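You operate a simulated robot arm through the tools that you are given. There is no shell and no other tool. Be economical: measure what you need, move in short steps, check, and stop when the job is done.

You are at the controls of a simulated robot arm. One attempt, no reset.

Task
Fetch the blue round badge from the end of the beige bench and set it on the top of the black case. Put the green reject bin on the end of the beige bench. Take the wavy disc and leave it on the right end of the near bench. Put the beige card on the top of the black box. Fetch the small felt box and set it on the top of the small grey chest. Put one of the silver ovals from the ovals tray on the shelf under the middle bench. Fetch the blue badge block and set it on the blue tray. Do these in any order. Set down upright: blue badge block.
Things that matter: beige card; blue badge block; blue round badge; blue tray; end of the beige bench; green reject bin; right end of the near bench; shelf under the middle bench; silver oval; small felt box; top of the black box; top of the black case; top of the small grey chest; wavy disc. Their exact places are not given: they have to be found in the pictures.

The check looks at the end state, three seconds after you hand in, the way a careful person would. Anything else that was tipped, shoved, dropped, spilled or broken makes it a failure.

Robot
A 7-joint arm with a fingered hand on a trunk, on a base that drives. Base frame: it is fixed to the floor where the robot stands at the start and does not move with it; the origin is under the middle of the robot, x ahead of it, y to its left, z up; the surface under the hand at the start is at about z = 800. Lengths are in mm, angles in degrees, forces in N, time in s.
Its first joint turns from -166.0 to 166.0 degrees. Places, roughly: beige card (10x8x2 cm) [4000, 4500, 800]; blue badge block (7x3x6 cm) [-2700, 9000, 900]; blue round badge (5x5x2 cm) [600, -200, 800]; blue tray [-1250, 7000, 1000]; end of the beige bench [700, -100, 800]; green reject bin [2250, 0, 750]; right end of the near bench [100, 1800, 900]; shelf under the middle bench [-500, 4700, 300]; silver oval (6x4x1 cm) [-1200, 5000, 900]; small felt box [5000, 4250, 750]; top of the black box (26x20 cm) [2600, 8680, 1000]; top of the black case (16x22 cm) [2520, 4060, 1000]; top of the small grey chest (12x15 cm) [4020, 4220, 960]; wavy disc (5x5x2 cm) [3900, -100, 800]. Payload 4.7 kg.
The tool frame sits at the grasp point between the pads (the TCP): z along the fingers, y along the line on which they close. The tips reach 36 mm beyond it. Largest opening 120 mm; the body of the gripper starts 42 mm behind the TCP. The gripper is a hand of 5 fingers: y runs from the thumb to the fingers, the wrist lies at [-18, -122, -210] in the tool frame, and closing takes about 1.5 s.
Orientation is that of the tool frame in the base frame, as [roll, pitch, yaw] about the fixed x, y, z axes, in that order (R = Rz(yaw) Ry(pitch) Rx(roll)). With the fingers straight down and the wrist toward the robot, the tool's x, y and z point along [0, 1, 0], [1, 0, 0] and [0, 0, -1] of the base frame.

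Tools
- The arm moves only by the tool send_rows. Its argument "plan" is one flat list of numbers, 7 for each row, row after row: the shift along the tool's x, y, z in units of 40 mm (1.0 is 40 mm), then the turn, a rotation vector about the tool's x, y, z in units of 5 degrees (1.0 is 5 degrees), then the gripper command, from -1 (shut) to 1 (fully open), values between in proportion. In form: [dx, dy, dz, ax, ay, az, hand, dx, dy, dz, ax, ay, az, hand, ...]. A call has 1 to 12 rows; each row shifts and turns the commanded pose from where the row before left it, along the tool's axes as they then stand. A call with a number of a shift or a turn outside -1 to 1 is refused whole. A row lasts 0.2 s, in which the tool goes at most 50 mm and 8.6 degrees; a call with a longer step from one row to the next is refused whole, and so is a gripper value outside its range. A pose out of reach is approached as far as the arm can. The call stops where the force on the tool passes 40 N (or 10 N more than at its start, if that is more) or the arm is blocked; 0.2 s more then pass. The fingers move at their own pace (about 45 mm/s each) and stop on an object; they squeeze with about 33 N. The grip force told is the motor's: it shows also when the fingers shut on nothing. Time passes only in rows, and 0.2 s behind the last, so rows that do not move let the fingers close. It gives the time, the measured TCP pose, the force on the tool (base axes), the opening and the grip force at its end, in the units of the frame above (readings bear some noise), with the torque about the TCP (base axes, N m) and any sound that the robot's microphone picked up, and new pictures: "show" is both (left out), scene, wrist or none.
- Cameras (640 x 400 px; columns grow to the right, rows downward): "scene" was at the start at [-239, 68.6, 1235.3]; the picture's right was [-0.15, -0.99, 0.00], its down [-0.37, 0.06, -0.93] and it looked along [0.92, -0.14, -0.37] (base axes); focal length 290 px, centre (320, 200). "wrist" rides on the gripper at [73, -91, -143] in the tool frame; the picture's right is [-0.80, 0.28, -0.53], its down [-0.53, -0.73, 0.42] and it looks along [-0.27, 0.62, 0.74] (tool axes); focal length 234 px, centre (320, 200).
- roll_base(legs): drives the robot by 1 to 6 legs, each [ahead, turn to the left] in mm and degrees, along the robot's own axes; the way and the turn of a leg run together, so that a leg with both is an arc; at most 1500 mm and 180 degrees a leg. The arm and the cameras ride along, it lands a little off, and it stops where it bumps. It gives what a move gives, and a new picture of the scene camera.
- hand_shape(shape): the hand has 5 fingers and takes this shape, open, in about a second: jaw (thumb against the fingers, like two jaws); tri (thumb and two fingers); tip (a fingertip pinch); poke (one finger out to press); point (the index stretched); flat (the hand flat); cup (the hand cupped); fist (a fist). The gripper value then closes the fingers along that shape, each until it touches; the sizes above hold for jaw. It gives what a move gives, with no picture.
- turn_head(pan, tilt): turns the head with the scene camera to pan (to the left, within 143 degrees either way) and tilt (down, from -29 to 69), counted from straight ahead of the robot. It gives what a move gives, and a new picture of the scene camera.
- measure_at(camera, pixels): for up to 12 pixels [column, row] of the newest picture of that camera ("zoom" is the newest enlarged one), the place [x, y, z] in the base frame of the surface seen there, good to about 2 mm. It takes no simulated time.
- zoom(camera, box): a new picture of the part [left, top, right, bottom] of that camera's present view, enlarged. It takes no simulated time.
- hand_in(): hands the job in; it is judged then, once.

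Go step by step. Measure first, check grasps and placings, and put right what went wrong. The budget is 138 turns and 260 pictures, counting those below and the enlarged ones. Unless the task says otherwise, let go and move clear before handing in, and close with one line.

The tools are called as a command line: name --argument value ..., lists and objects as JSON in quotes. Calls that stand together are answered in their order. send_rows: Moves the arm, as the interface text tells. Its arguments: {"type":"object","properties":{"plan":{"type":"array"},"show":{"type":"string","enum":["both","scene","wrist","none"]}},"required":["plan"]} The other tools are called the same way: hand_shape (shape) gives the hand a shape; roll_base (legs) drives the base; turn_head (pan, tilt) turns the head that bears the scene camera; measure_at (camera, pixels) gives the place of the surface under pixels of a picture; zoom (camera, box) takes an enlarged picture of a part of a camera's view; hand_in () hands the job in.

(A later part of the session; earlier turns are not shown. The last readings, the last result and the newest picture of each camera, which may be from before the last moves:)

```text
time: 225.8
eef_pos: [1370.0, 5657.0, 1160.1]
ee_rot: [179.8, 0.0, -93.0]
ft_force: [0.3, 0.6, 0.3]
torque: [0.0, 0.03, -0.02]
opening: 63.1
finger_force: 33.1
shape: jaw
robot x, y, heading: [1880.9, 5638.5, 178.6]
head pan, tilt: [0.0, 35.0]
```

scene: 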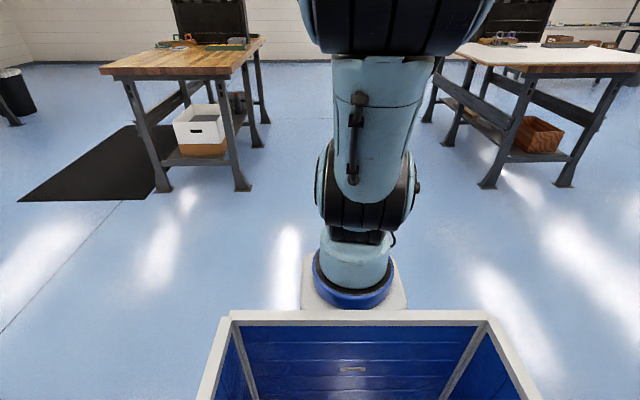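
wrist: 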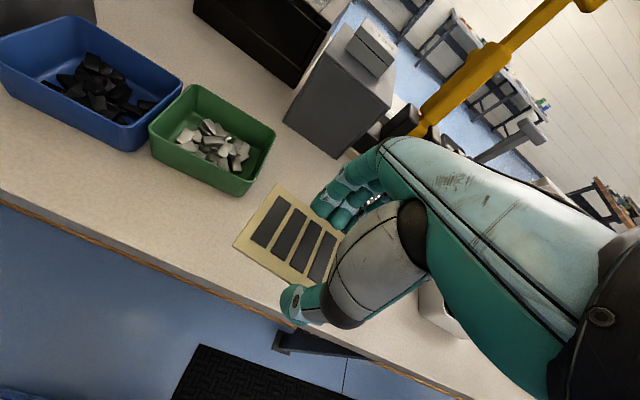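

Out of the aisle. Heading north to look for the black box near (2600,8680).

roll_base --legs '[[580, 0], [0, -88.5], [1300, 0]]'

turn_head --pan -45 --tilt 18

measure_at --camera "scene" --pixels '[[320, 200], [200, 200], [420, 200], [320, 160], [250, 160], [400, 160], [150, 160], [320, 260], [450, 260], [500, 200], [560, 200], [200, 300]]'

```text
time: 239.2
eef_pos: [1296.1, 7506.0, 1160.3]
ee_rot: [179.8, 0.0, 179.6]
ft_force: [-0.5, -0.2, -0.3]
torque: [0.0, 0.02, 0.02]
opening: 63.0
finger_force: 32.7
shape: jaw
robot x, y, heading: [1300.2, 6997.6, 91.1]
head pan, tilt: [0.0, 35.0]
```

scene: 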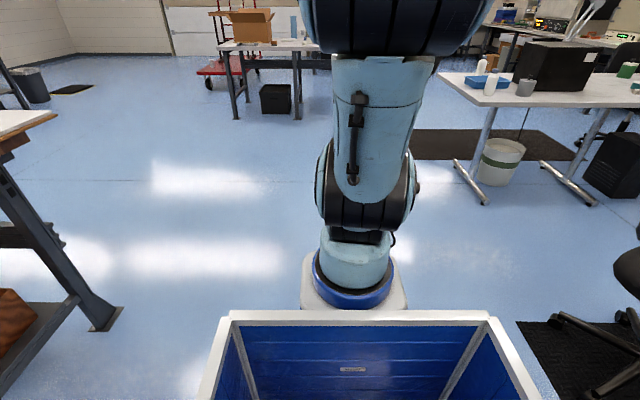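

```text
time: 240.3
eef_pos: [1297.3, 7505.4, 1160.3]
ee_rot: [179.8, 0.0, 179.7]
ft_force: [0.7, 1.6, -0.2]
torque: [0.02, -0.02, -0.01]
opening: 62.9
finger_force: 32.9
shape: jaw
robot x, y, heading: [1302.4, 6997.0, 91.1]
head pan, tilt: [-45.0, 18.0]
```

scene: 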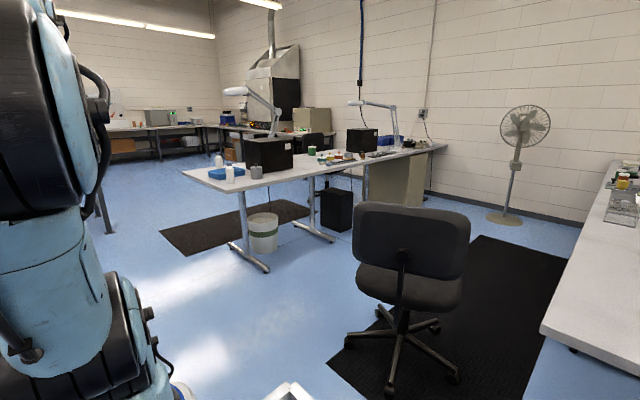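

```text
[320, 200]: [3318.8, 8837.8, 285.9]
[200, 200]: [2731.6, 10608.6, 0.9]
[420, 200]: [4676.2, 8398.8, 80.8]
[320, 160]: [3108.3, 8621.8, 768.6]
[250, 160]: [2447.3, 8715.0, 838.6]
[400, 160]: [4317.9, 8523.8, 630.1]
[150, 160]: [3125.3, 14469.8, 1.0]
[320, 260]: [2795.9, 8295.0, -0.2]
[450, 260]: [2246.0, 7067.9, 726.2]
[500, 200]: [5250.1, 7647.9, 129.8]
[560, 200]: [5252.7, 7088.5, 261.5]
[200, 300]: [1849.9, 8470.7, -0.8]
```

The black box is on the third bench at (263,155). I'll zoom and measure it and the bench's left end.

zoom --camera "scene" --box '[160, 100, 360, 280]'

measure_at --camera "scene" --pixels '[[265, 141], [246, 142], [292, 140], [270, 168], [183, 172], [235, 192], [255, 180], [230, 245], [220, 165], [229, 180], [310, 170], [312, 150]]'

```text
2.22 times, centred on (260, 190) of scene
```

zoom: 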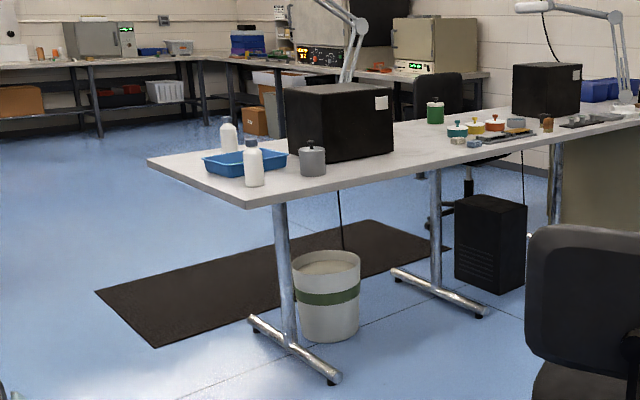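

```text
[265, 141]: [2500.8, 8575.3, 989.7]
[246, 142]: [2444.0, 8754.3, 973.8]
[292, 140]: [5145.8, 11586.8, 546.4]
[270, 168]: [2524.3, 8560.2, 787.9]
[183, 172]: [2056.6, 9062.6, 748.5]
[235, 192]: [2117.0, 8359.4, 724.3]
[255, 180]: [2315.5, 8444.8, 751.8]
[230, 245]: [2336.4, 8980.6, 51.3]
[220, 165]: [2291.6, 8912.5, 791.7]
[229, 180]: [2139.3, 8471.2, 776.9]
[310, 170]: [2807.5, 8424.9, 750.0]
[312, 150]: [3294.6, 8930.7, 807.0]
```

measure_at --camera "scene" --pixels '[[236, 91], [245, 91], [226, 92], [262, 105], [278, 122], [252, 88], [217, 157], [229, 170]]'

roll_base --legs '[[1480, -0.5], [200, -0.6], [0, -90], [250, 0]]'

turn_head --pan -8 --tilt 20

```text
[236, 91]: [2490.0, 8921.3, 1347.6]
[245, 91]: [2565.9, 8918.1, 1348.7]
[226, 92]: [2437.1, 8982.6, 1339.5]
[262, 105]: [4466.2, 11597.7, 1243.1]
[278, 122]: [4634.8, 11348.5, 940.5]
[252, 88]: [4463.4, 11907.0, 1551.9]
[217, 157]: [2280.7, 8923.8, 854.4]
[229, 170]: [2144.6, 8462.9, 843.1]
```

```text
time: 254.0
eef_pos: [1994.5, 8705.7, 1159.4]
ee_rot: [179.8, 0.0, 91.9]
ft_force: [0.3, -0.9, -0.8]
torque: [0.02, -0.01, 0.02]
opening: 62.5
finger_force: 33.3
shape: jaw
robot x, y, heading: [1489.6, 8679.5, 3.5]
head pan, tilt: [-45.0, 18.0]
```

scene: 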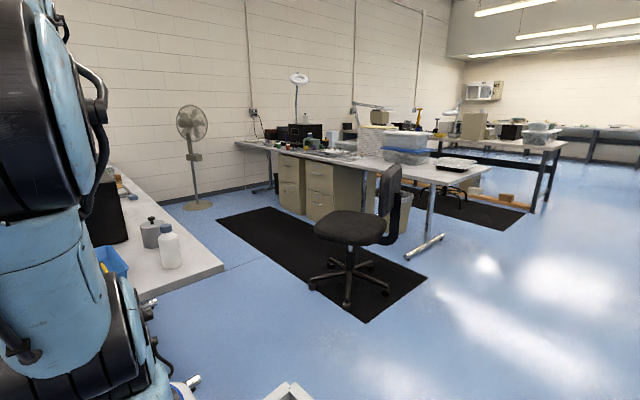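

```text
time: 255.0
eef_pos: [1995.1, 8707.0, 1159.7]
ee_rot: [179.8, 0.0, 91.9]
ft_force: [0.0, 0.1, -1.0]
torque: [0.01, 0.01, 0.03]
opening: 62.8
finger_force: 33.2
shape: jaw
robot x, y, heading: [1487.6, 8679.6, 3.6]
head pan, tilt: [-8.0, 20.0]
```

scene: 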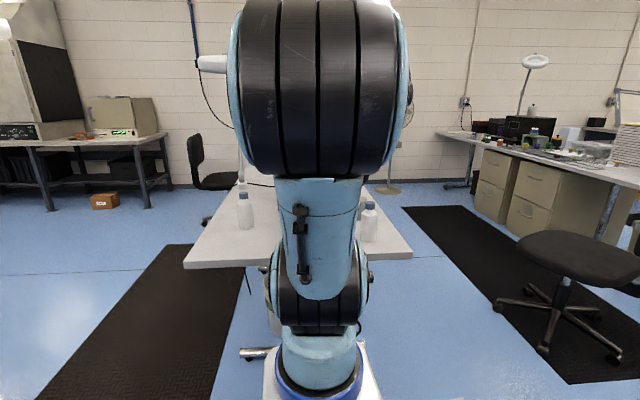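

roll_base --legs '[[0, -3.6], [230, 0]]'

send_rows --plan '[0, 1, 0, 0, 0, 0, -1, 0, 1, 0, 0, 0, 0, -1, 0, 1, 0, 0, 0, 0, -1]' --show "wrist"

```text
time: 257.2
eef_pos: [2229.3, 8671.6, 1159.3]
ee_rot: [179.8, -0.1, 88.2]
ft_force: [-0.5, 0.4, 0.1]
torque: [0.0, 0.0, -0.05]
opening: 63.0
finger_force: 32.8
shape: jaw
robot x, y, heading: [1719.8, 8676.2, -0.1]
head pan, tilt: [-8.0, 20.0]
```

scene: 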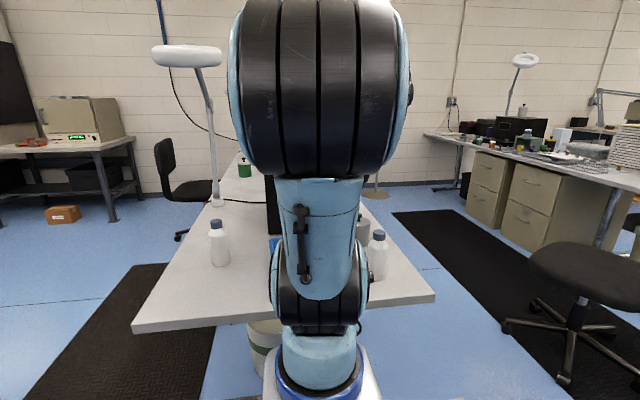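

```text
time: 258.0
eef_pos: [2350.0, 8665.8, 1160.8]
ee_rot: [179.7, 0.0, 88.1]
ft_force: [-1.0, -0.3, 0.2]
torque: [0.01, -0.05, 0.02]
opening: 62.8
finger_force: 33.5
shape: jaw
robot x, y, heading: [1718.2, 8677.3, 0.0]
head pan, tilt: [-8.0, 20.0]
```

wrist: 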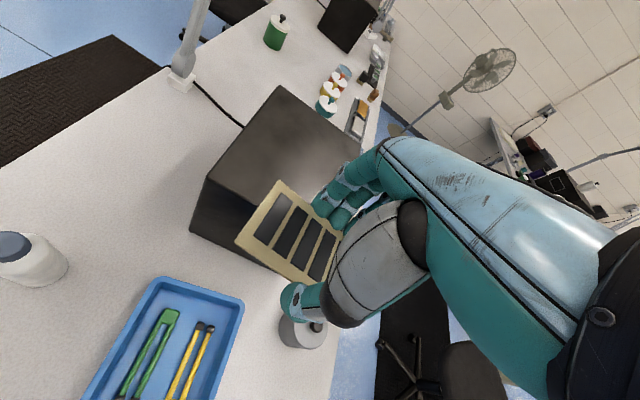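

measure_at --camera "wrist" --pixels '[[282, 92], [212, 182], [300, 130], [345, 150], [255, 165], [270, 184], [240, 240], [290, 230], [300, 275]]'

```text
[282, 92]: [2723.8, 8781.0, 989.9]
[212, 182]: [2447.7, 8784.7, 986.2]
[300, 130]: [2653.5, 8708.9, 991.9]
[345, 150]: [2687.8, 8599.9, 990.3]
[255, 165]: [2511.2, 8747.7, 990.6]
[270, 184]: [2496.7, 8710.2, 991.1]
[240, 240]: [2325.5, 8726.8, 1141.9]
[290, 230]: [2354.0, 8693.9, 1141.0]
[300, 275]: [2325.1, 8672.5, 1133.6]
```

Box top is z≈990, x 2450–2726, y 8580–8785. Moving in and down to TCP ≈(2585,8667,1040).

send_rows --plan '[0, 1, 0, 0, 0, 0, -1, 0, 1, 0, 0, 0, 0, -1, 0, 1, 0, 0, 0, 0, -1, 0, 1, 0, 0, 0, 0, -1, 0, 1, 0, 0, 0, 0, -1, 0.1, 0.8, 0, 0, 0, 0, -1, 0, 0, 1, 0, 0, 0, -1, 0, 0, 1, 0, 0, 0, -1, 0, 0, 0.7, 0, 0, 0, -1, 0, 0, 0.2, 0, 0, 0, -1, 0, 0, 0, 0, 0, 0, -1]' --show "wrist"

```text
time: 260.4
eef_pos: [2583.0, 8665.9, 1046.1]
ee_rot: [179.8, 0.0, 88.2]
ft_force: [0.5, 0.1, -0.3]
torque: [0.0, 0.0, 0.0]
opening: 62.7
finger_force: 33.1
shape: jaw
robot x, y, heading: [1720.2, 8678.2, -0.2]
head pan, tilt: [-8.0, 20.0]
```

wrist: 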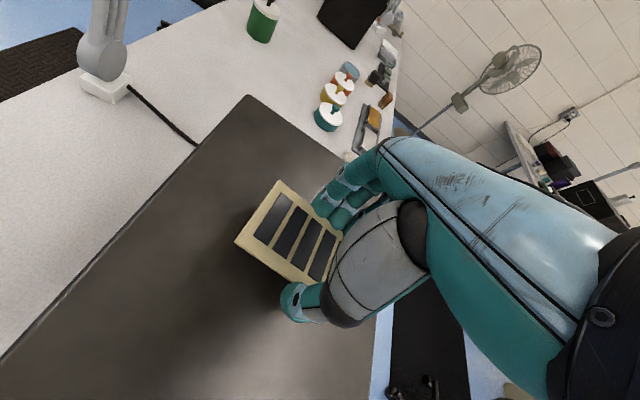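

send_rows --plan '[0, 0, 0.25, 0, 0, 0, -1, 0, 0, 0.15, 0, 0, 0, -1, 0, 0, 0, 0, 0, 0, -1, 0, 0, 0, 0, 0, 0, 0.3, 0, 0, 0, 0, 0, 0, 0.6, 0, 0, 0, 0, 0, 0, 0.6, 0, 0, 0, 0, 0, 0, 0.6, 0, 0, -0.5, 0, 0, 0, 0.6, 0, 0, -1, 0, 0, 0, 0.6, 0, 0, -1, 0, 0, 0, 0.6, 0, 0, -1, 0, 0, 0, 0.6]' --show "wrist"

```text
time: 262.8
eef_pos: [2579.5, 8661.6, 1167.8]
ee_rot: [179.8, 0.1, 88.2]
ft_force: [-0.3, -0.6, -0.8]
torque: [0.0, 0.05, 0.02]
opening: 95.5
finger_force: 0.1
shape: jaw
robot x, y, heading: [1717.3, 8679.1, 0.2]
head pan, tilt: [-8.0, 20.0]
```

wrist: 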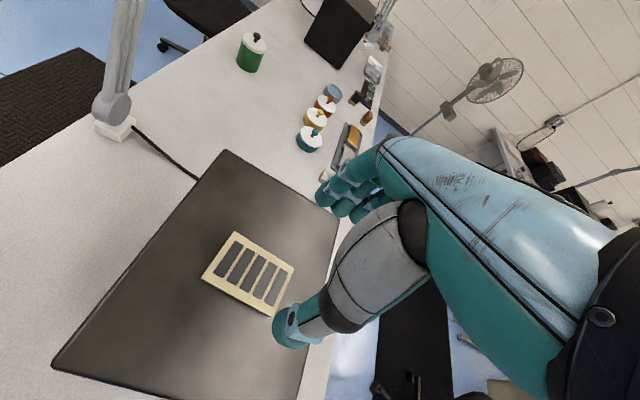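

Card lies on the black box. Retract, back off and turn west to look for the badge block.

send_rows --plan '[0, -1, 0, 0, 0, 0, 0.6, 0, -1, 0, 0, 0, 0, 0.6, 0, -1, 0, 0, 0, 0, 0.6, 0, -1, 0, 0, 0, 0, 0.6, 0, -1, 0, 0, 0, 0, 0.6, 0, -1, 0, 0, 0, 0, 0.6, 0, -1, 0, 0, 0, 0, 0.6, 0, -1, 0, 0, 0, 0, 0.6, 0, -1, 0, 0, 0, 0, 0.6]' --show "none"

roll_base --legs '[[-550, 0], [0, 180]]'

turn_head --pan 25 --tilt 15

measure_at --camera "scene" --pixels '[[320, 200], [200, 200], [420, 200], [320, 160], [250, 160], [400, 160], [150, 160], [320, 260], [450, 260], [500, 200], [560, 200], [200, 300]]'

```text
time: 264.8
eef_pos: [2224.2, 8676.3, 1168.0]
ee_rot: [179.9, 0.0, 88.2]
ft_force: [0.9, 0.0, -1.4]
torque: [0.0, 0.02, 0.01]
opening: 95.5
finger_force: 0.1
shape: jaw
robot x, y, heading: [1724.0, 8681.3, -0.4]
head pan, tilt: [-8.0, 20.0]
```

```text
time: 275.4
eef_pos: [653.1, 8672.5, 1169.2]
ee_rot: [179.8, 0.0, -90.7]
ft_force: [0.0, 0.2, 0.2]
torque: [-0.02, 0.02, 0.0]
opening: 95.9
finger_force: 0.0
shape: jaw
robot x, y, heading: [1155.9, 8681.3, -179.0]
head pan, tilt: [-8.0, 20.0]
```

scene: 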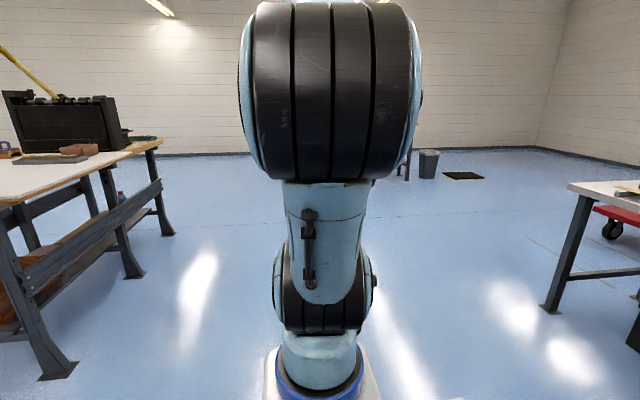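

```text
time: 276.4
eef_pos: [652.4, 8671.8, 1169.3]
ee_rot: [179.8, 0.0, -90.7]
ft_force: [0.2, 0.5, 0.1]
torque: [0.0, -0.03, -0.01]
opening: 95.7
finger_force: 0.2
shape: jaw
robot x, y, heading: [1157.2, 8680.1, -179.0]
head pan, tilt: [25.0, 15.0]
```

scene: 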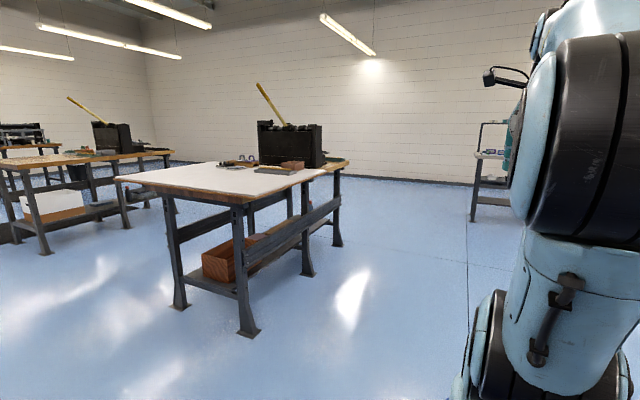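

```text
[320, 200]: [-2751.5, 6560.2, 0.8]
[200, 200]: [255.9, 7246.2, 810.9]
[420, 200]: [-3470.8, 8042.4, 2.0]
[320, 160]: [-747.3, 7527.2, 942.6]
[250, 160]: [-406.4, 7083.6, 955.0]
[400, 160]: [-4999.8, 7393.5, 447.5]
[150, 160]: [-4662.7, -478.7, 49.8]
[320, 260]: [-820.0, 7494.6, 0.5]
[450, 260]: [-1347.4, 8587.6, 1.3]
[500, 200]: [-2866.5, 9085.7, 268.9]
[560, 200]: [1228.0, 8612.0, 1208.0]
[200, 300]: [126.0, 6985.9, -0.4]
```

The shelf rack with the badge block is around (490,155), near (-2800,9080). Driving west.

roll_base --legs '[[1500, 0], [1000, 0]]'

turn_head --pan -30 --tilt 20

zoom --camera "scene" --box '[160, 80, 480, 280]'

```text
time: 288.6
eef_pos: [-1848.5, 8560.4, 1169.2]
ee_rot: [179.8, 0.0, -88.9]
ft_force: [0.1, -0.9, 0.3]
torque: [0.0, 0.01, 0.01]
opening: 95.6
finger_force: 0.1
shape: jaw
robot x, y, heading: [-1346.0, 8583.5, -177.4]
head pan, tilt: [25.0, 15.0]
```

scene: 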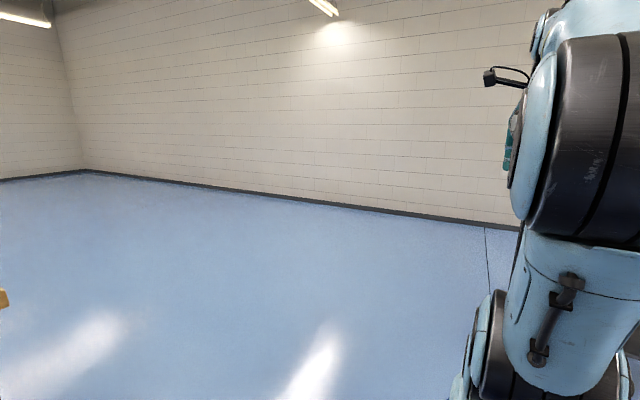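

```text
time: 289.9
eef_pos: [-1848.0, 8560.6, 1169.3]
ee_rot: [179.7, 0.0, -89.1]
ft_force: [-0.8, 0.8, 0.3]
torque: [0.03, 0.03, 0.01]
opening: 95.8
finger_force: 0.1
shape: jaw
robot x, y, heading: [-1339.9, 8584.7, -177.2]
head pan, tilt: [-30.0, 20.0]
```

scene: 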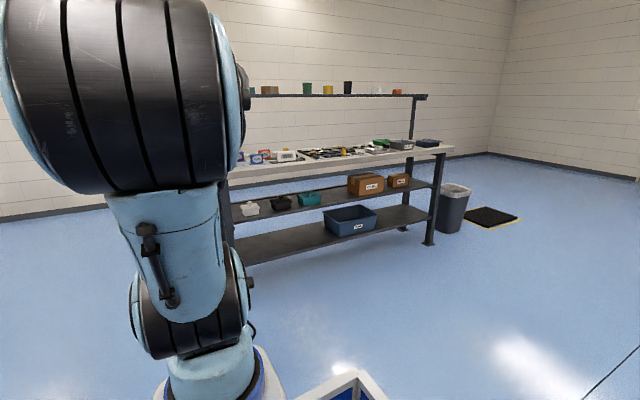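

```text
2.00 times, centred on (320, 180) of scene
```

zoom: 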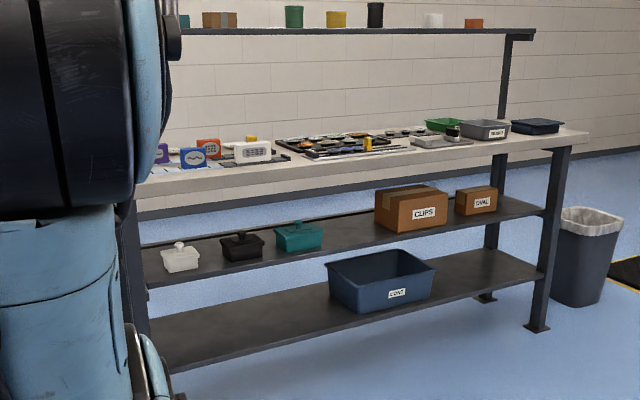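

The coloured badge blocks stand at the left end; blue one at zoom (193,157). Measuring.

measure_at --camera "zoom" --pixels '[[193, 157], [208, 148], [250, 152], [162, 153], [182, 165], [200, 185], [590, 135], [400, 165], [400, 33], [530, 36], [145, 190], [250, 138]]'

```text
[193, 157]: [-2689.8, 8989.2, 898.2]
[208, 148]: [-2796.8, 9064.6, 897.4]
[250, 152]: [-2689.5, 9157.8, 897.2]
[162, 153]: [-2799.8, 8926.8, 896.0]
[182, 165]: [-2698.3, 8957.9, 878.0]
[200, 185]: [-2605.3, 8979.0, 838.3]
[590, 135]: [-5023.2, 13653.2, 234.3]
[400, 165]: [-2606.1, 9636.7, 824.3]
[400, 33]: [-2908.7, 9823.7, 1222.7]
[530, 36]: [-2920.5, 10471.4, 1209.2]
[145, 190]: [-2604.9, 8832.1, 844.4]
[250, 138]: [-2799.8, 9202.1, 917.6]
```

roll_base --legs '[[0, -34.2], [770, 0], [0, 31.6]]'

send_rows --plan '[0, 0, 0, 0, 0, 0, 0.6]' --show "wrist"

```text
time: 297.2
eef_pos: [-2514.5, 8962.8, 1169.9]
ee_rot: [179.8, 0.0, -90.2]
ft_force: [-0.2, 0.5, 0.2]
torque: [-0.03, 0.01, 0.02]
opening: 95.8
finger_force: 0.0
shape: jaw
robot x, y, heading: [-2012.3, 8975.6, -178.7]
head pan, tilt: [-30.0, 20.0]
```

scene: 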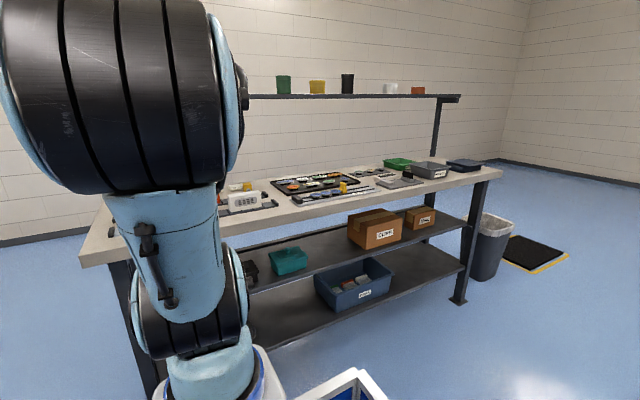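

```text
time: 297.6
eef_pos: [-2513.6, 8962.8, 1169.4]
ee_rot: [179.9, 0.0, -90.3]
ft_force: [-1.0, -0.5, 0.2]
torque: [0.01, 0.01, 0.0]
opening: 95.7
finger_force: 0.0
shape: jaw
robot x, y, heading: [-2009.0, 8971.3, -178.6]
head pan, tilt: [-30.0, 20.0]
```

wrist: 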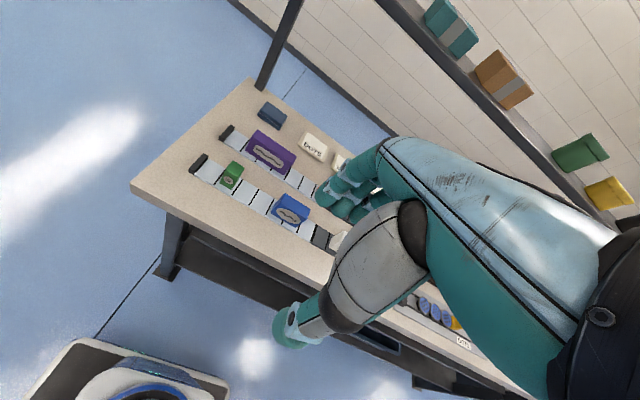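

zoom --camera "wrist" --box '[170, 100, 370, 260]'

measure_at --camera "zoom" --pixels '[[350, 320], [380, 310], [385, 350], [420, 360], [372, 400], [330, 352], [190, 230], [300, 150], [280, 340], [460, 420], [300, 285], [250, 350]]'

```text
2.50 times, centred on (270, 180) of wrist
```

zoom: 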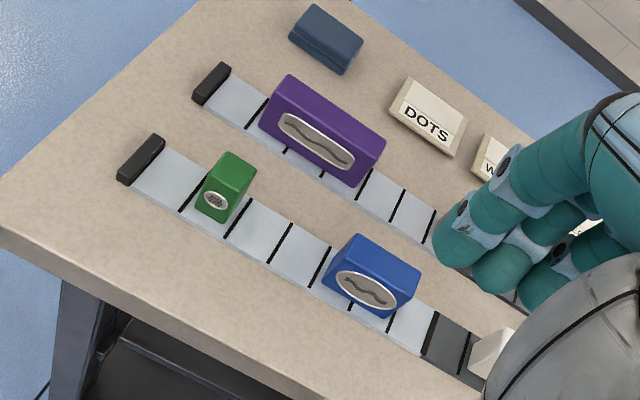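

```text
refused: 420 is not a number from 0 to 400
```

measure_at --camera "zoom" --pixels '[[362, 240], [415, 268], [403, 292], [340, 255], [380, 265], [365, 290], [330, 282], [385, 314], [300, 250], [420, 320], [470, 350], [300, 320]]'

```text
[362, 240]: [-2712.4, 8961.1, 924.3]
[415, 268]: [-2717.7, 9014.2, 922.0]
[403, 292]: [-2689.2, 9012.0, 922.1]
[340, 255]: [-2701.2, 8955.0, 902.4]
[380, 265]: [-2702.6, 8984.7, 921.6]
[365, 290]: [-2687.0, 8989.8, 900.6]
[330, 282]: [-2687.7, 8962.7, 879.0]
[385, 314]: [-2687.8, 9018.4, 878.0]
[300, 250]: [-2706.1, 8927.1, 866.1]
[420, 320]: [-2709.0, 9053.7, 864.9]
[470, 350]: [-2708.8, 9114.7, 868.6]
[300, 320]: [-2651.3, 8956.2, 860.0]
```

Blue block: x −2718..−2688, y 8953..9023, top 922. Moving over it with a 70 mm opening.

send_rows --plan '[-0.33, 1, 0, 0, 0, 0, 0.15, -0.3, 1, 0, 0, 0, 0, 0.15, 0, 1, 0, 0, 0, 0, 0.15, 0, 1, 0, 0, 0, 0, 0.15, 0, 0.74, 0.5, 0, 0, 0, 0.15, 0, 0, 1, 0, 0, 0, 0.15, 0, 0, 1, 0, 0, 0, 0.15, 0, 0, 1, 0, 0, 0, 0.15, 0, 0, 1, 0, 0, 0, 0.15, 0, 0, 0, 0, 0, 0, 0.15]' --show "wrist"

```text
time: 299.8
eef_pos: [-2706.2, 8988.5, 986.4]
ee_rot: [179.8, 0.0, -90.4]
ft_force: [0.3, 0.2, -0.8]
torque: [-0.01, 0.03, -0.01]
opening: 69.5
finger_force: 0.0
shape: jaw
robot x, y, heading: [-2008.4, 8972.8, -178.8]
head pan, tilt: [-30.0, 20.0]
```

wrist: 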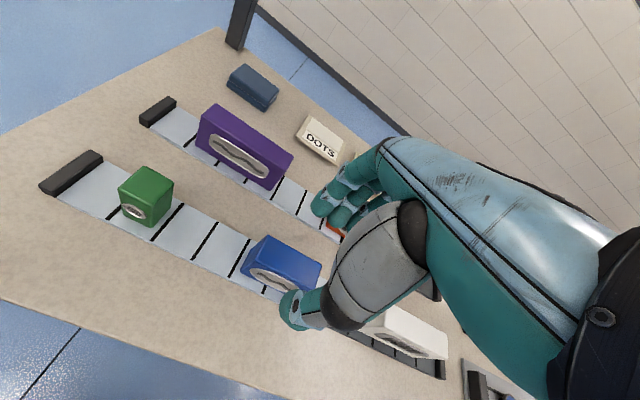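

send_rows --plan '[0, 0, 0.9, 0, 0, 0, 0.15, 0, 0, 0.7, 0, 0, 0, 0.15, 0, 0, 0.3, 0, 0, 0, 0.15, 0, 0, 0, 0, 0, 0, 0.15, 0, 0, 0, 0, 0, 0, -1, 0, 0, 0, 0, 0, 0, -1, 0, 0, 0, 0, 0, 0, -1, 0, 0, 0, 0, 0, 0, -1, 0, 0, 0, 0, 0, 0, -1, 0, 0, 0, 0, 0, 0, -1]' --show "wrist"

```text
time: 302.0
eef_pos: [-2703.8, 8990.5, 911.7]
ee_rot: [179.8, -0.1, -90.3]
ft_force: [0.2, -0.1, 0.0]
torque: [0.02, 0.01, 0.02]
opening: 24.5
finger_force: 32.9
shape: jaw
robot x, y, heading: [-2009.4, 8971.2, -178.9]
head pan, tilt: [-30.0, 20.0]
```

wrist: 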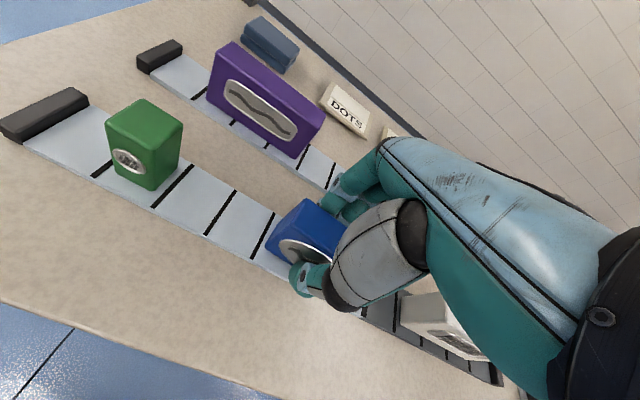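

Held. Lift, retract, and turn to look at the bench near (-1250,7000).

send_rows --plan '[0, 0, -0.5, 0, 0, 0, -1, 0, 0, -1, 0, 0, 0, -1, 0, 0, -1, 0, 0, 0, -1, 0, 0, -1, 0, 0, 0, -1, 0, 0, -1, 0, 0, 0, -1, 0, -0.5, -1, 0, 0, 0, -1, 0, -1, -0.5, 0, 0, 0, -1, 0, -1, -0.5, 0, 0, 0, -1, 0, -1, -0.2, 0, 0, 0, -1, 0, -1, 0, 0, 0, 0, -1]' --show "wrist"

roll_base --legs '[[-350, 0], [0, 100]]'

turn_head --pan 15 --tilt 15

```text
time: 304.2
eef_pos: [-2524.0, 8989.7, 1181.8]
ee_rot: [179.9, 0.0, -90.3]
ft_force: [-0.6, 0.3, -1.1]
torque: [-0.07, -0.05, -0.01]
opening: 24.6
finger_force: 32.7
shape: jaw
robot x, y, heading: [-2012.7, 8976.1, -178.3]
head pan, tilt: [-30.0, 20.0]
```

wrist: 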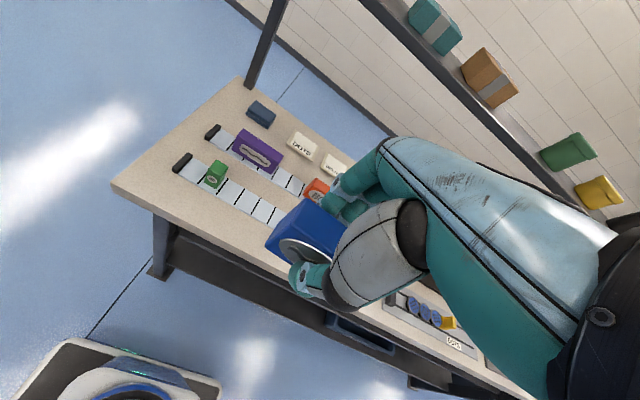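

```text
time: 310.8
eef_pos: [-1561.8, 8475.8, 1182.5]
ee_rot: [179.8, -0.2, 11.4]
ft_force: [-0.9, -0.4, -1.2]
torque: [-0.03, -0.02, 0.02]
opening: 24.4
finger_force: 33.3
shape: jaw
robot x, y, heading: [-1654.0, 8980.5, -76.9]
head pan, tilt: [-30.0, 20.0]
```

scene: 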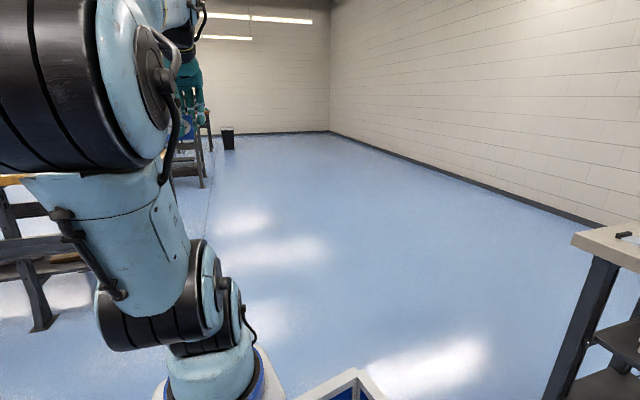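

```text
time: 311.9
eef_pos: [-1561.5, 8476.6, 1182.8]
ee_rot: [179.8, 0.1, 11.4]
ft_force: [0.8, 0.1, -0.4]
torque: [0.0, -0.01, -0.01]
opening: 24.5
finger_force: 32.7
shape: jaw
robot x, y, heading: [-1650.3, 8985.0, -76.8]
head pan, tilt: [15.0, 15.0]
```

scene: 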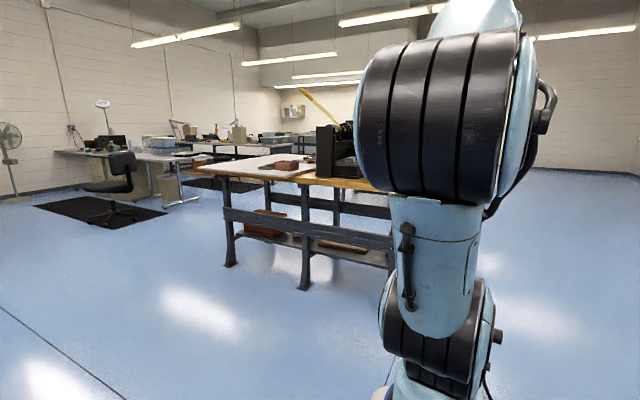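

roll_base --legs '[[0, -25], [1500, 0], [430, 0], [0, 102]]'

turn_head --pan 25 --tilt 22

send_rows --plan '[0, 0, 0, 0, 0, 0, -1]' --show "wrist"

```text
time: 327.2
eef_pos: [-1545.5, 7035.1, 1183.5]
ee_rot: [179.9, 0.0, 88.7]
ft_force: [0.5, 0.1, -0.3]
torque: [-0.02, 0.01, -0.02]
opening: 24.0
finger_force: 32.7
shape: jaw
robot x, y, heading: [-2058.1, 7060.5, 0.3]
head pan, tilt: [15.0, 15.0]
```

scene: 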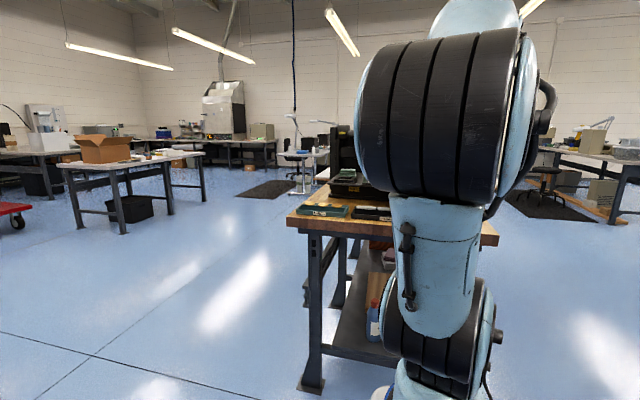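

```text
time: 328.0
eef_pos: [-1544.7, 7033.5, 1183.1]
ee_rot: [179.9, 0.1, 88.6]
ft_force: [0.1, 0.8, -2.2]
torque: [-0.01, 0.0, 0.01]
opening: 24.2
finger_force: 33.0
shape: jaw
robot x, y, heading: [-2058.6, 7063.4, 0.6]
head pan, tilt: [25.0, 22.0]
```

scene: 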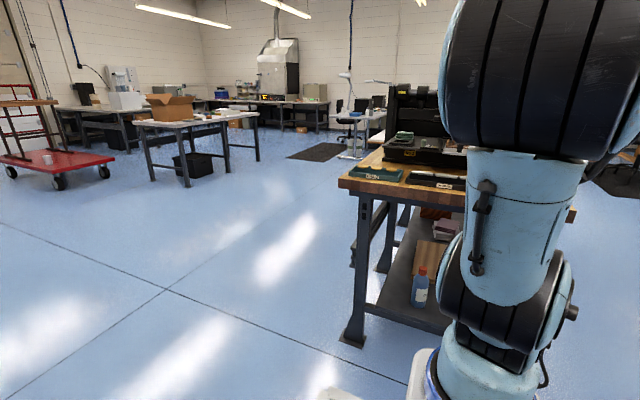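

```text
time: 328.4
eef_pos: [-1544.7, 7034.9, 1183.1]
ee_rot: [179.8, 0.0, 88.6]
ft_force: [0.2, -0.4, 0.0]
torque: [-0.01, -0.01, 0.04]
opening: 24.2
finger_force: 33.1
shape: jaw
robot x, y, heading: [-2058.3, 7060.9, 0.3]
head pan, tilt: [25.0, 22.0]
```

wrist: 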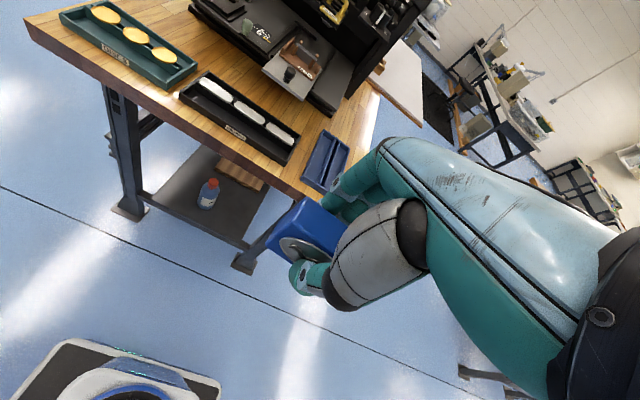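

The blue tray is at (325,158). Zoom and measure.

zoom --camera "wrist" --box '[260, 100, 420, 200]'

measure_at --camera "zoom" --pixels '[[265, 130], [350, 190], [245, 330], [170, 295], [270, 220], [230, 260], [300, 250], [215, 210], [130, 320], [330, 260], [285, 190]]'

```text
4.00 times, centred on (340, 150) of wrist
```

zoom: 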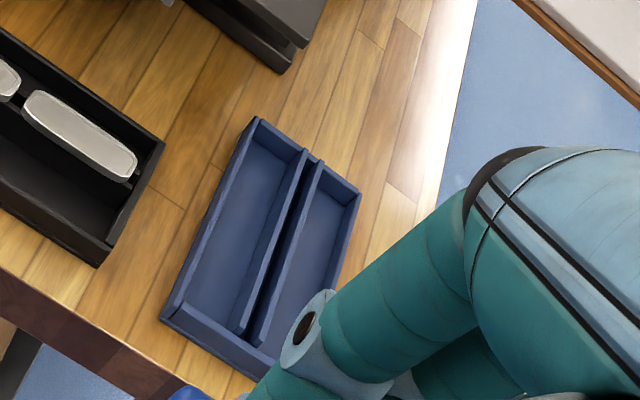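

```text
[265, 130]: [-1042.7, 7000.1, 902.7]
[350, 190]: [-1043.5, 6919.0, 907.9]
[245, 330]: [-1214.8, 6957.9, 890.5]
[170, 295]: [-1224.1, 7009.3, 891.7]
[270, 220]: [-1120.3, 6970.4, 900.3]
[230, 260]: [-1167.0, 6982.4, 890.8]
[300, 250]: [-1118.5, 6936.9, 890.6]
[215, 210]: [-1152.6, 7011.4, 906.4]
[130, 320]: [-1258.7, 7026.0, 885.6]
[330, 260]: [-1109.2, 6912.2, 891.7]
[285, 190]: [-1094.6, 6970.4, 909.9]
```

measure_at --camera "zoom" --pixels '[[205, 215], [212, 220], [222, 225], [232, 230], [242, 235], [252, 240], [262, 243], [268, 246], [276, 249], [284, 252], [294, 256], [304, 260]]'

measure_at --camera "zoom" --pixels '[[314, 264], [324, 268], [335, 272], [343, 250], [350, 225], [330, 215], [318, 208], [312, 190], [305, 185], [300, 160], [290, 155], [280, 150]]'

```text
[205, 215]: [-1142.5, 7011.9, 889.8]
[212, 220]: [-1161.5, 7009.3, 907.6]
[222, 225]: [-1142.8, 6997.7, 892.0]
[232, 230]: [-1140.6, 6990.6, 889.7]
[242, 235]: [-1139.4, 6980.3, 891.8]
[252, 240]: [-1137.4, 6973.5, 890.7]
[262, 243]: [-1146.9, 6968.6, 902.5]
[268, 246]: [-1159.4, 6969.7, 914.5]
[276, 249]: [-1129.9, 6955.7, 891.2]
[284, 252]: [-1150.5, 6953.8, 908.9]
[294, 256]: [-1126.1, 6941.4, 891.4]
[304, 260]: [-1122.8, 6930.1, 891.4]
```

```text
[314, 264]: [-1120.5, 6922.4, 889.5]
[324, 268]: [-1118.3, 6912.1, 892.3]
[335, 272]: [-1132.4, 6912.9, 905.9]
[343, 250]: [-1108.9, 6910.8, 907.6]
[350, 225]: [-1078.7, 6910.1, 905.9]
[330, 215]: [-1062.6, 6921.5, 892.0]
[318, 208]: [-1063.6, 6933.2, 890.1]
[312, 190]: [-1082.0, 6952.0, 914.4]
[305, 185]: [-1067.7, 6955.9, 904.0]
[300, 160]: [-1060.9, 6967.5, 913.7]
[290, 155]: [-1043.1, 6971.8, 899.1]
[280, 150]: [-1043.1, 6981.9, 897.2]
```

The tray has two ~35 mm channels along x (floor 891, ridges 914), so the 30×70 block should go lengthwise. I'll approach from the south side so the grip axis lies across the channels.

roll_base --legs '[[0, -41.5], [1233, 0], [0, 131.5]]'

send_rows --plan '[0, 0, 0, 0, 0, 0, -1]' --show "wrist"

```text
time: 342.1
eef_pos: [-1125.3, 6763.2, 1182.9]
ee_rot: [179.8, 0.0, -178.2]
ft_force: [-0.1, 0.3, -0.4]
torque: [0.02, -0.03, 0.02]
opening: 23.8
finger_force: 33.0
shape: jaw
robot x, y, heading: [-1121.0, 6251.0, 93.4]
head pan, tilt: [25.0, 22.0]
```

scene: 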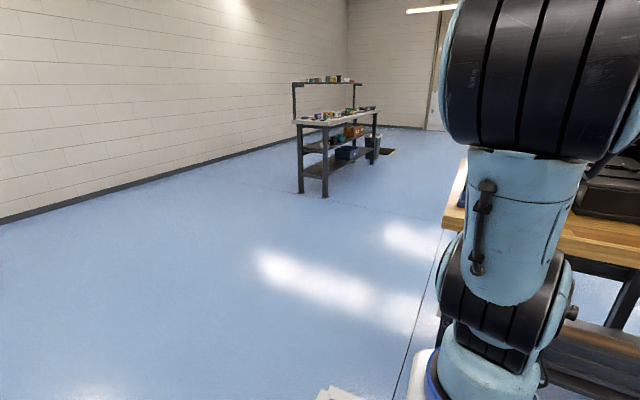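

```text
time: 342.5
eef_pos: [-1124.8, 6763.0, 1183.0]
ee_rot: [179.9, 0.0, -178.3]
ft_force: [-0.9, -0.1, 1.0]
torque: [-0.03, -0.02, 0.0]
opening: 24.0
finger_force: 32.4
shape: jaw
robot x, y, heading: [-1119.2, 6249.6, 93.3]
head pan, tilt: [25.0, 22.0]
```

wrist: 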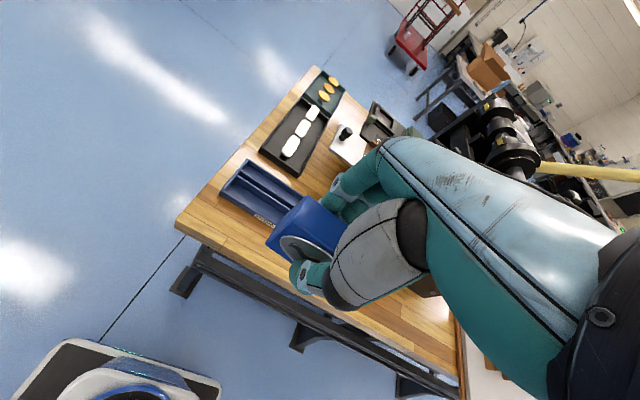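

I'll set the block briefly on bare wood east of the tray to re-grip it higher. Move the hand there and correct the yaw, then look.

send_rows --plan '[-1, 0.6, 0, 0, 0, 0.3, -1, -1, 0.6, 0, 0, 0, 0.3, -1, -1, 0.6, 0, 0, 0, 0, -1, -1, 0.6, 0, 0, 0, 0, -1, -0.7, 0.6, 0, 0, 0, 0, -1, 0, 0.6, 0, 0, 0, 0, -1]' --show "wrist"

turn_head --pan -30 --tilt 28

```text
time: 343.9
eef_pos: [-935.6, 6906.3, 1183.7]
ee_rot: [179.8, 0.0, 178.7]
ft_force: [-0.7, 0.3, -0.2]
torque: [-0.03, -0.01, -0.04]
opening: 23.8
finger_force: 33.1
shape: jaw
robot x, y, heading: [-1123.8, 6250.3, 93.5]
head pan, tilt: [25.0, 22.0]
```

wrist: 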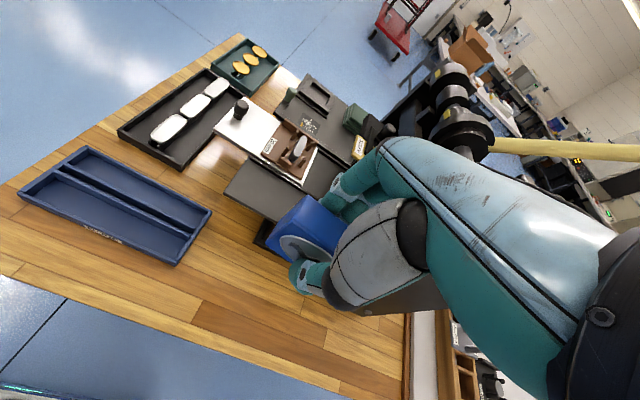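

```text
time: 345.1
eef_pos: [-935.2, 6907.2, 1182.9]
ee_rot: [179.8, -0.1, 178.7]
ft_force: [0.8, 0.2, -1.5]
torque: [0.0, 0.02, 0.0]
opening: 24.1
finger_force: 33.0
shape: jaw
robot x, y, heading: [-1122.4, 6248.5, 93.5]
head pan, tilt: [-30.0, 28.0]
```

scene: 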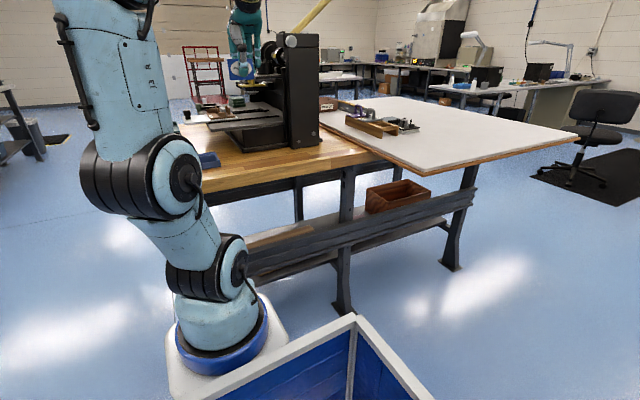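

measure_at --camera "wrist" --pixels '[[230, 290], [262, 242], [240, 200], [265, 330], [200, 335], [210, 212], [178, 262], [85, 150], [20, 190], [350, 320], [560, 150], [460, 140]]'

```text
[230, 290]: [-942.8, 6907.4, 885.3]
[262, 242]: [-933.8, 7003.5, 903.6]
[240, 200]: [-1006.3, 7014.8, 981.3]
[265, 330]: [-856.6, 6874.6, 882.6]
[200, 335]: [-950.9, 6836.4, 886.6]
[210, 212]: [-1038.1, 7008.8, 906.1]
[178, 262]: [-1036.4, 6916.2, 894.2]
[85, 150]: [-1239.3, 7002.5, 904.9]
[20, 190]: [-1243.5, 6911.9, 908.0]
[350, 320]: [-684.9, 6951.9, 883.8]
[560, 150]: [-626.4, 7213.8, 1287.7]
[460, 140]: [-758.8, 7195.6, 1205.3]
```

Wood is free at (-935,6895,885). Setting the block down and re-gripping 13 mm higher.

send_rows --plan '[0, -0.3, 0.9, 0, 0, 0, -1, 0, 0, 1, 0, 0, 0, -1, 0, 0, 1, 0, 0, 0, -1, 0, 0, 1, 0, 0, 0, -1, 0, 0, 1, 0, 0, 0, -1, 0, 0, 0.8, 0, 0, 0, -1, 0, 0, 0.3, 0, 0, 0, -1, 0, 0, 0.15, 0, 0, 0, -1, 0, 0, 0, 0, 0, 0, -1]' --show "wrist"

```text
time: 347.1
eef_pos: [-935.0, 6894.4, 936.1]
ee_rot: [179.8, 0.0, 178.6]
ft_force: [0.9, 0.0, -0.6]
torque: [0.02, -0.01, 0.0]
opening: 23.7
finger_force: 33.2
shape: jaw
robot x, y, heading: [-1121.5, 6248.2, 93.6]
head pan, tilt: [-30.0, 28.0]
```

wrist: 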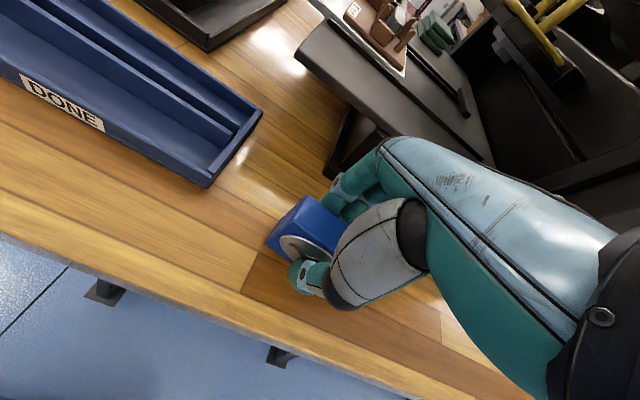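

send_rows --plan '[0, 0, 0.1, 0, 0, 0, -1, 0, 0, 0, 0, 0, 0, -0.3, 0, 0, 0, 0, 0, 0, -0.1, 0, 0, 0, 0, 0, 0, -0.1, 0, 0, 0, 0, 0, 0, -0.1, 0, 0, -0.32, 0, 0, 0, -0.1, 0, 0, 0, 0, 0, 0, -0.1]' --show "wrist"

```text
time: 348.7
eef_pos: [-935.9, 6893.5, 946.3]
ee_rot: [179.8, 0.0, 178.8]
ft_force: [-0.3, 0.0, 0.0]
torque: [-0.02, 0.0, 0.0]
opening: 53.3
finger_force: 0.0
shape: jaw
robot x, y, heading: [-1125.6, 6249.5, 93.4]
head pan, tilt: [-30.0, 28.0]
```

wrist: 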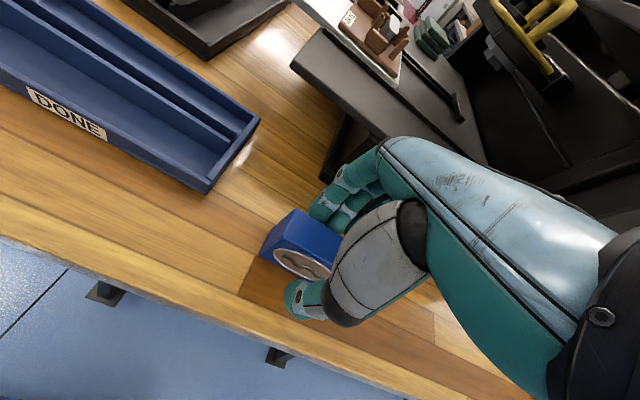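

The block stands upright on the wood. Closing now at TCP z 946, lifting 90 mm.

send_rows --plan '[0, 0, 0, 0, 0, 0, -1, 0, 0, 0, 0, 0, 0, -1, 0, 0, 0, 0, 0, 0, -1, 0, 0, 0, 0, 0, 0, -1, 0, 0, 0, 0, 0, 0, -1, 0, 0, -0.5, 0, 0, 0, -1, 0, 0, -1, 0, 0, 0, -1, 0, 0, -1, 0, 0, 0, -1, 0, 0, 0, 0, 0, 0, -1]' --show "wrist"

zoom --camera "wrist" --box '[0, 60, 400, 310]'

measure_at --camera "wrist" --pixels '[[295, 207], [335, 226], [268, 245], [282, 228], [310, 240], [300, 262], [325, 270], [320, 215]]'

```text
time: 350.7
eef_pos: [-934.7, 6894.7, 1045.3]
ee_rot: [179.9, 0.0, 178.7]
ft_force: [-0.3, -0.5, -1.1]
torque: [-0.01, 0.03, -0.01]
opening: 24.7
finger_force: 33.1
shape: jaw
robot x, y, heading: [-1124.4, 6250.9, 93.5]
head pan, tilt: [-30.0, 28.0]
```

wrist: 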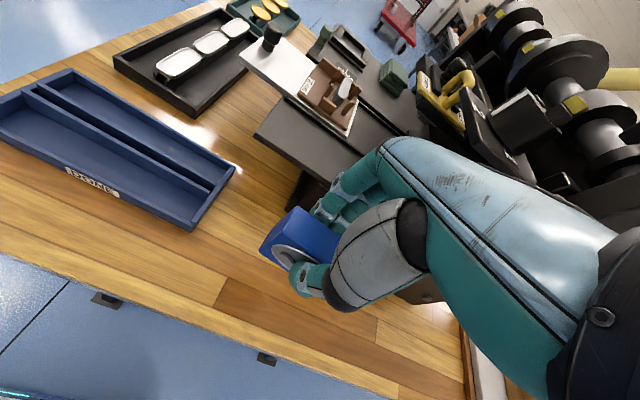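

```text
1.60 times, centred on (200, 185) of wrist
```

zoom: 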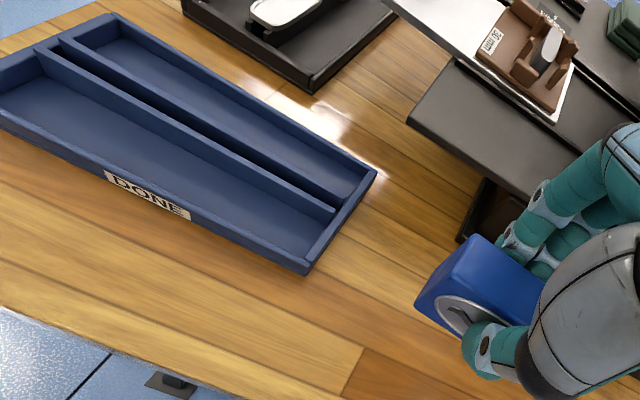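

```text
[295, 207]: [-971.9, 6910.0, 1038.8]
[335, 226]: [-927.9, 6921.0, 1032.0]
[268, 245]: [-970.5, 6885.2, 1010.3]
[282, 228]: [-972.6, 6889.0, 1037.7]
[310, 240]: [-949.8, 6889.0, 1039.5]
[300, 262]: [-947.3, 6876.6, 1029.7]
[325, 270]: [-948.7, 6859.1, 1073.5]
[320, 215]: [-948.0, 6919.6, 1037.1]
```

Re-gripped. Now measure the tray's channels precisely from this view.

measure_at --camera "zoom" --pixels '[[130, 170], [145, 165], [150, 160], [160, 150], [170, 143], [180, 136], [190, 128], [195, 122], [200, 118], [206, 114], [215, 108], [225, 100]]'

measure_at --camera "zoom" --pixels '[[235, 95], [245, 92], [40, 48], [335, 208], [325, 210], [305, 262], [290, 245], [300, 250], [25, 120], [310, 262], [62, 40], [345, 200]]'

```text
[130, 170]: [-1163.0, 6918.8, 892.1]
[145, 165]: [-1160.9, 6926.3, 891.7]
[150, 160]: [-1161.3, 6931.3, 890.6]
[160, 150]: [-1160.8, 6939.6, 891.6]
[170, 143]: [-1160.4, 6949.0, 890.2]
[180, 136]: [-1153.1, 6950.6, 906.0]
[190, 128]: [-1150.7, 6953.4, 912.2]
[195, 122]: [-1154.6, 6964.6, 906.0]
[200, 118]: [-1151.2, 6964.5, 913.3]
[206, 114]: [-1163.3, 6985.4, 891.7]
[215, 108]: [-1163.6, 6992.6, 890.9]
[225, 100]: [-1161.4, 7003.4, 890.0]
```

```text
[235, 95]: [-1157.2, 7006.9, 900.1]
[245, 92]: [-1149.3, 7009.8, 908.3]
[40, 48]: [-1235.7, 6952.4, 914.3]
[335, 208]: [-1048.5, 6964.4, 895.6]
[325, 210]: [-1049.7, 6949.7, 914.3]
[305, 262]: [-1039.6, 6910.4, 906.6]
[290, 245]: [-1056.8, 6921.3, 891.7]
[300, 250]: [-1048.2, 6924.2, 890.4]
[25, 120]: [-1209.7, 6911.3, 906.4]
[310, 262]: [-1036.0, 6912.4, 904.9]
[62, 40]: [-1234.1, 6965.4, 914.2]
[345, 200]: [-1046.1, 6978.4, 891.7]
```

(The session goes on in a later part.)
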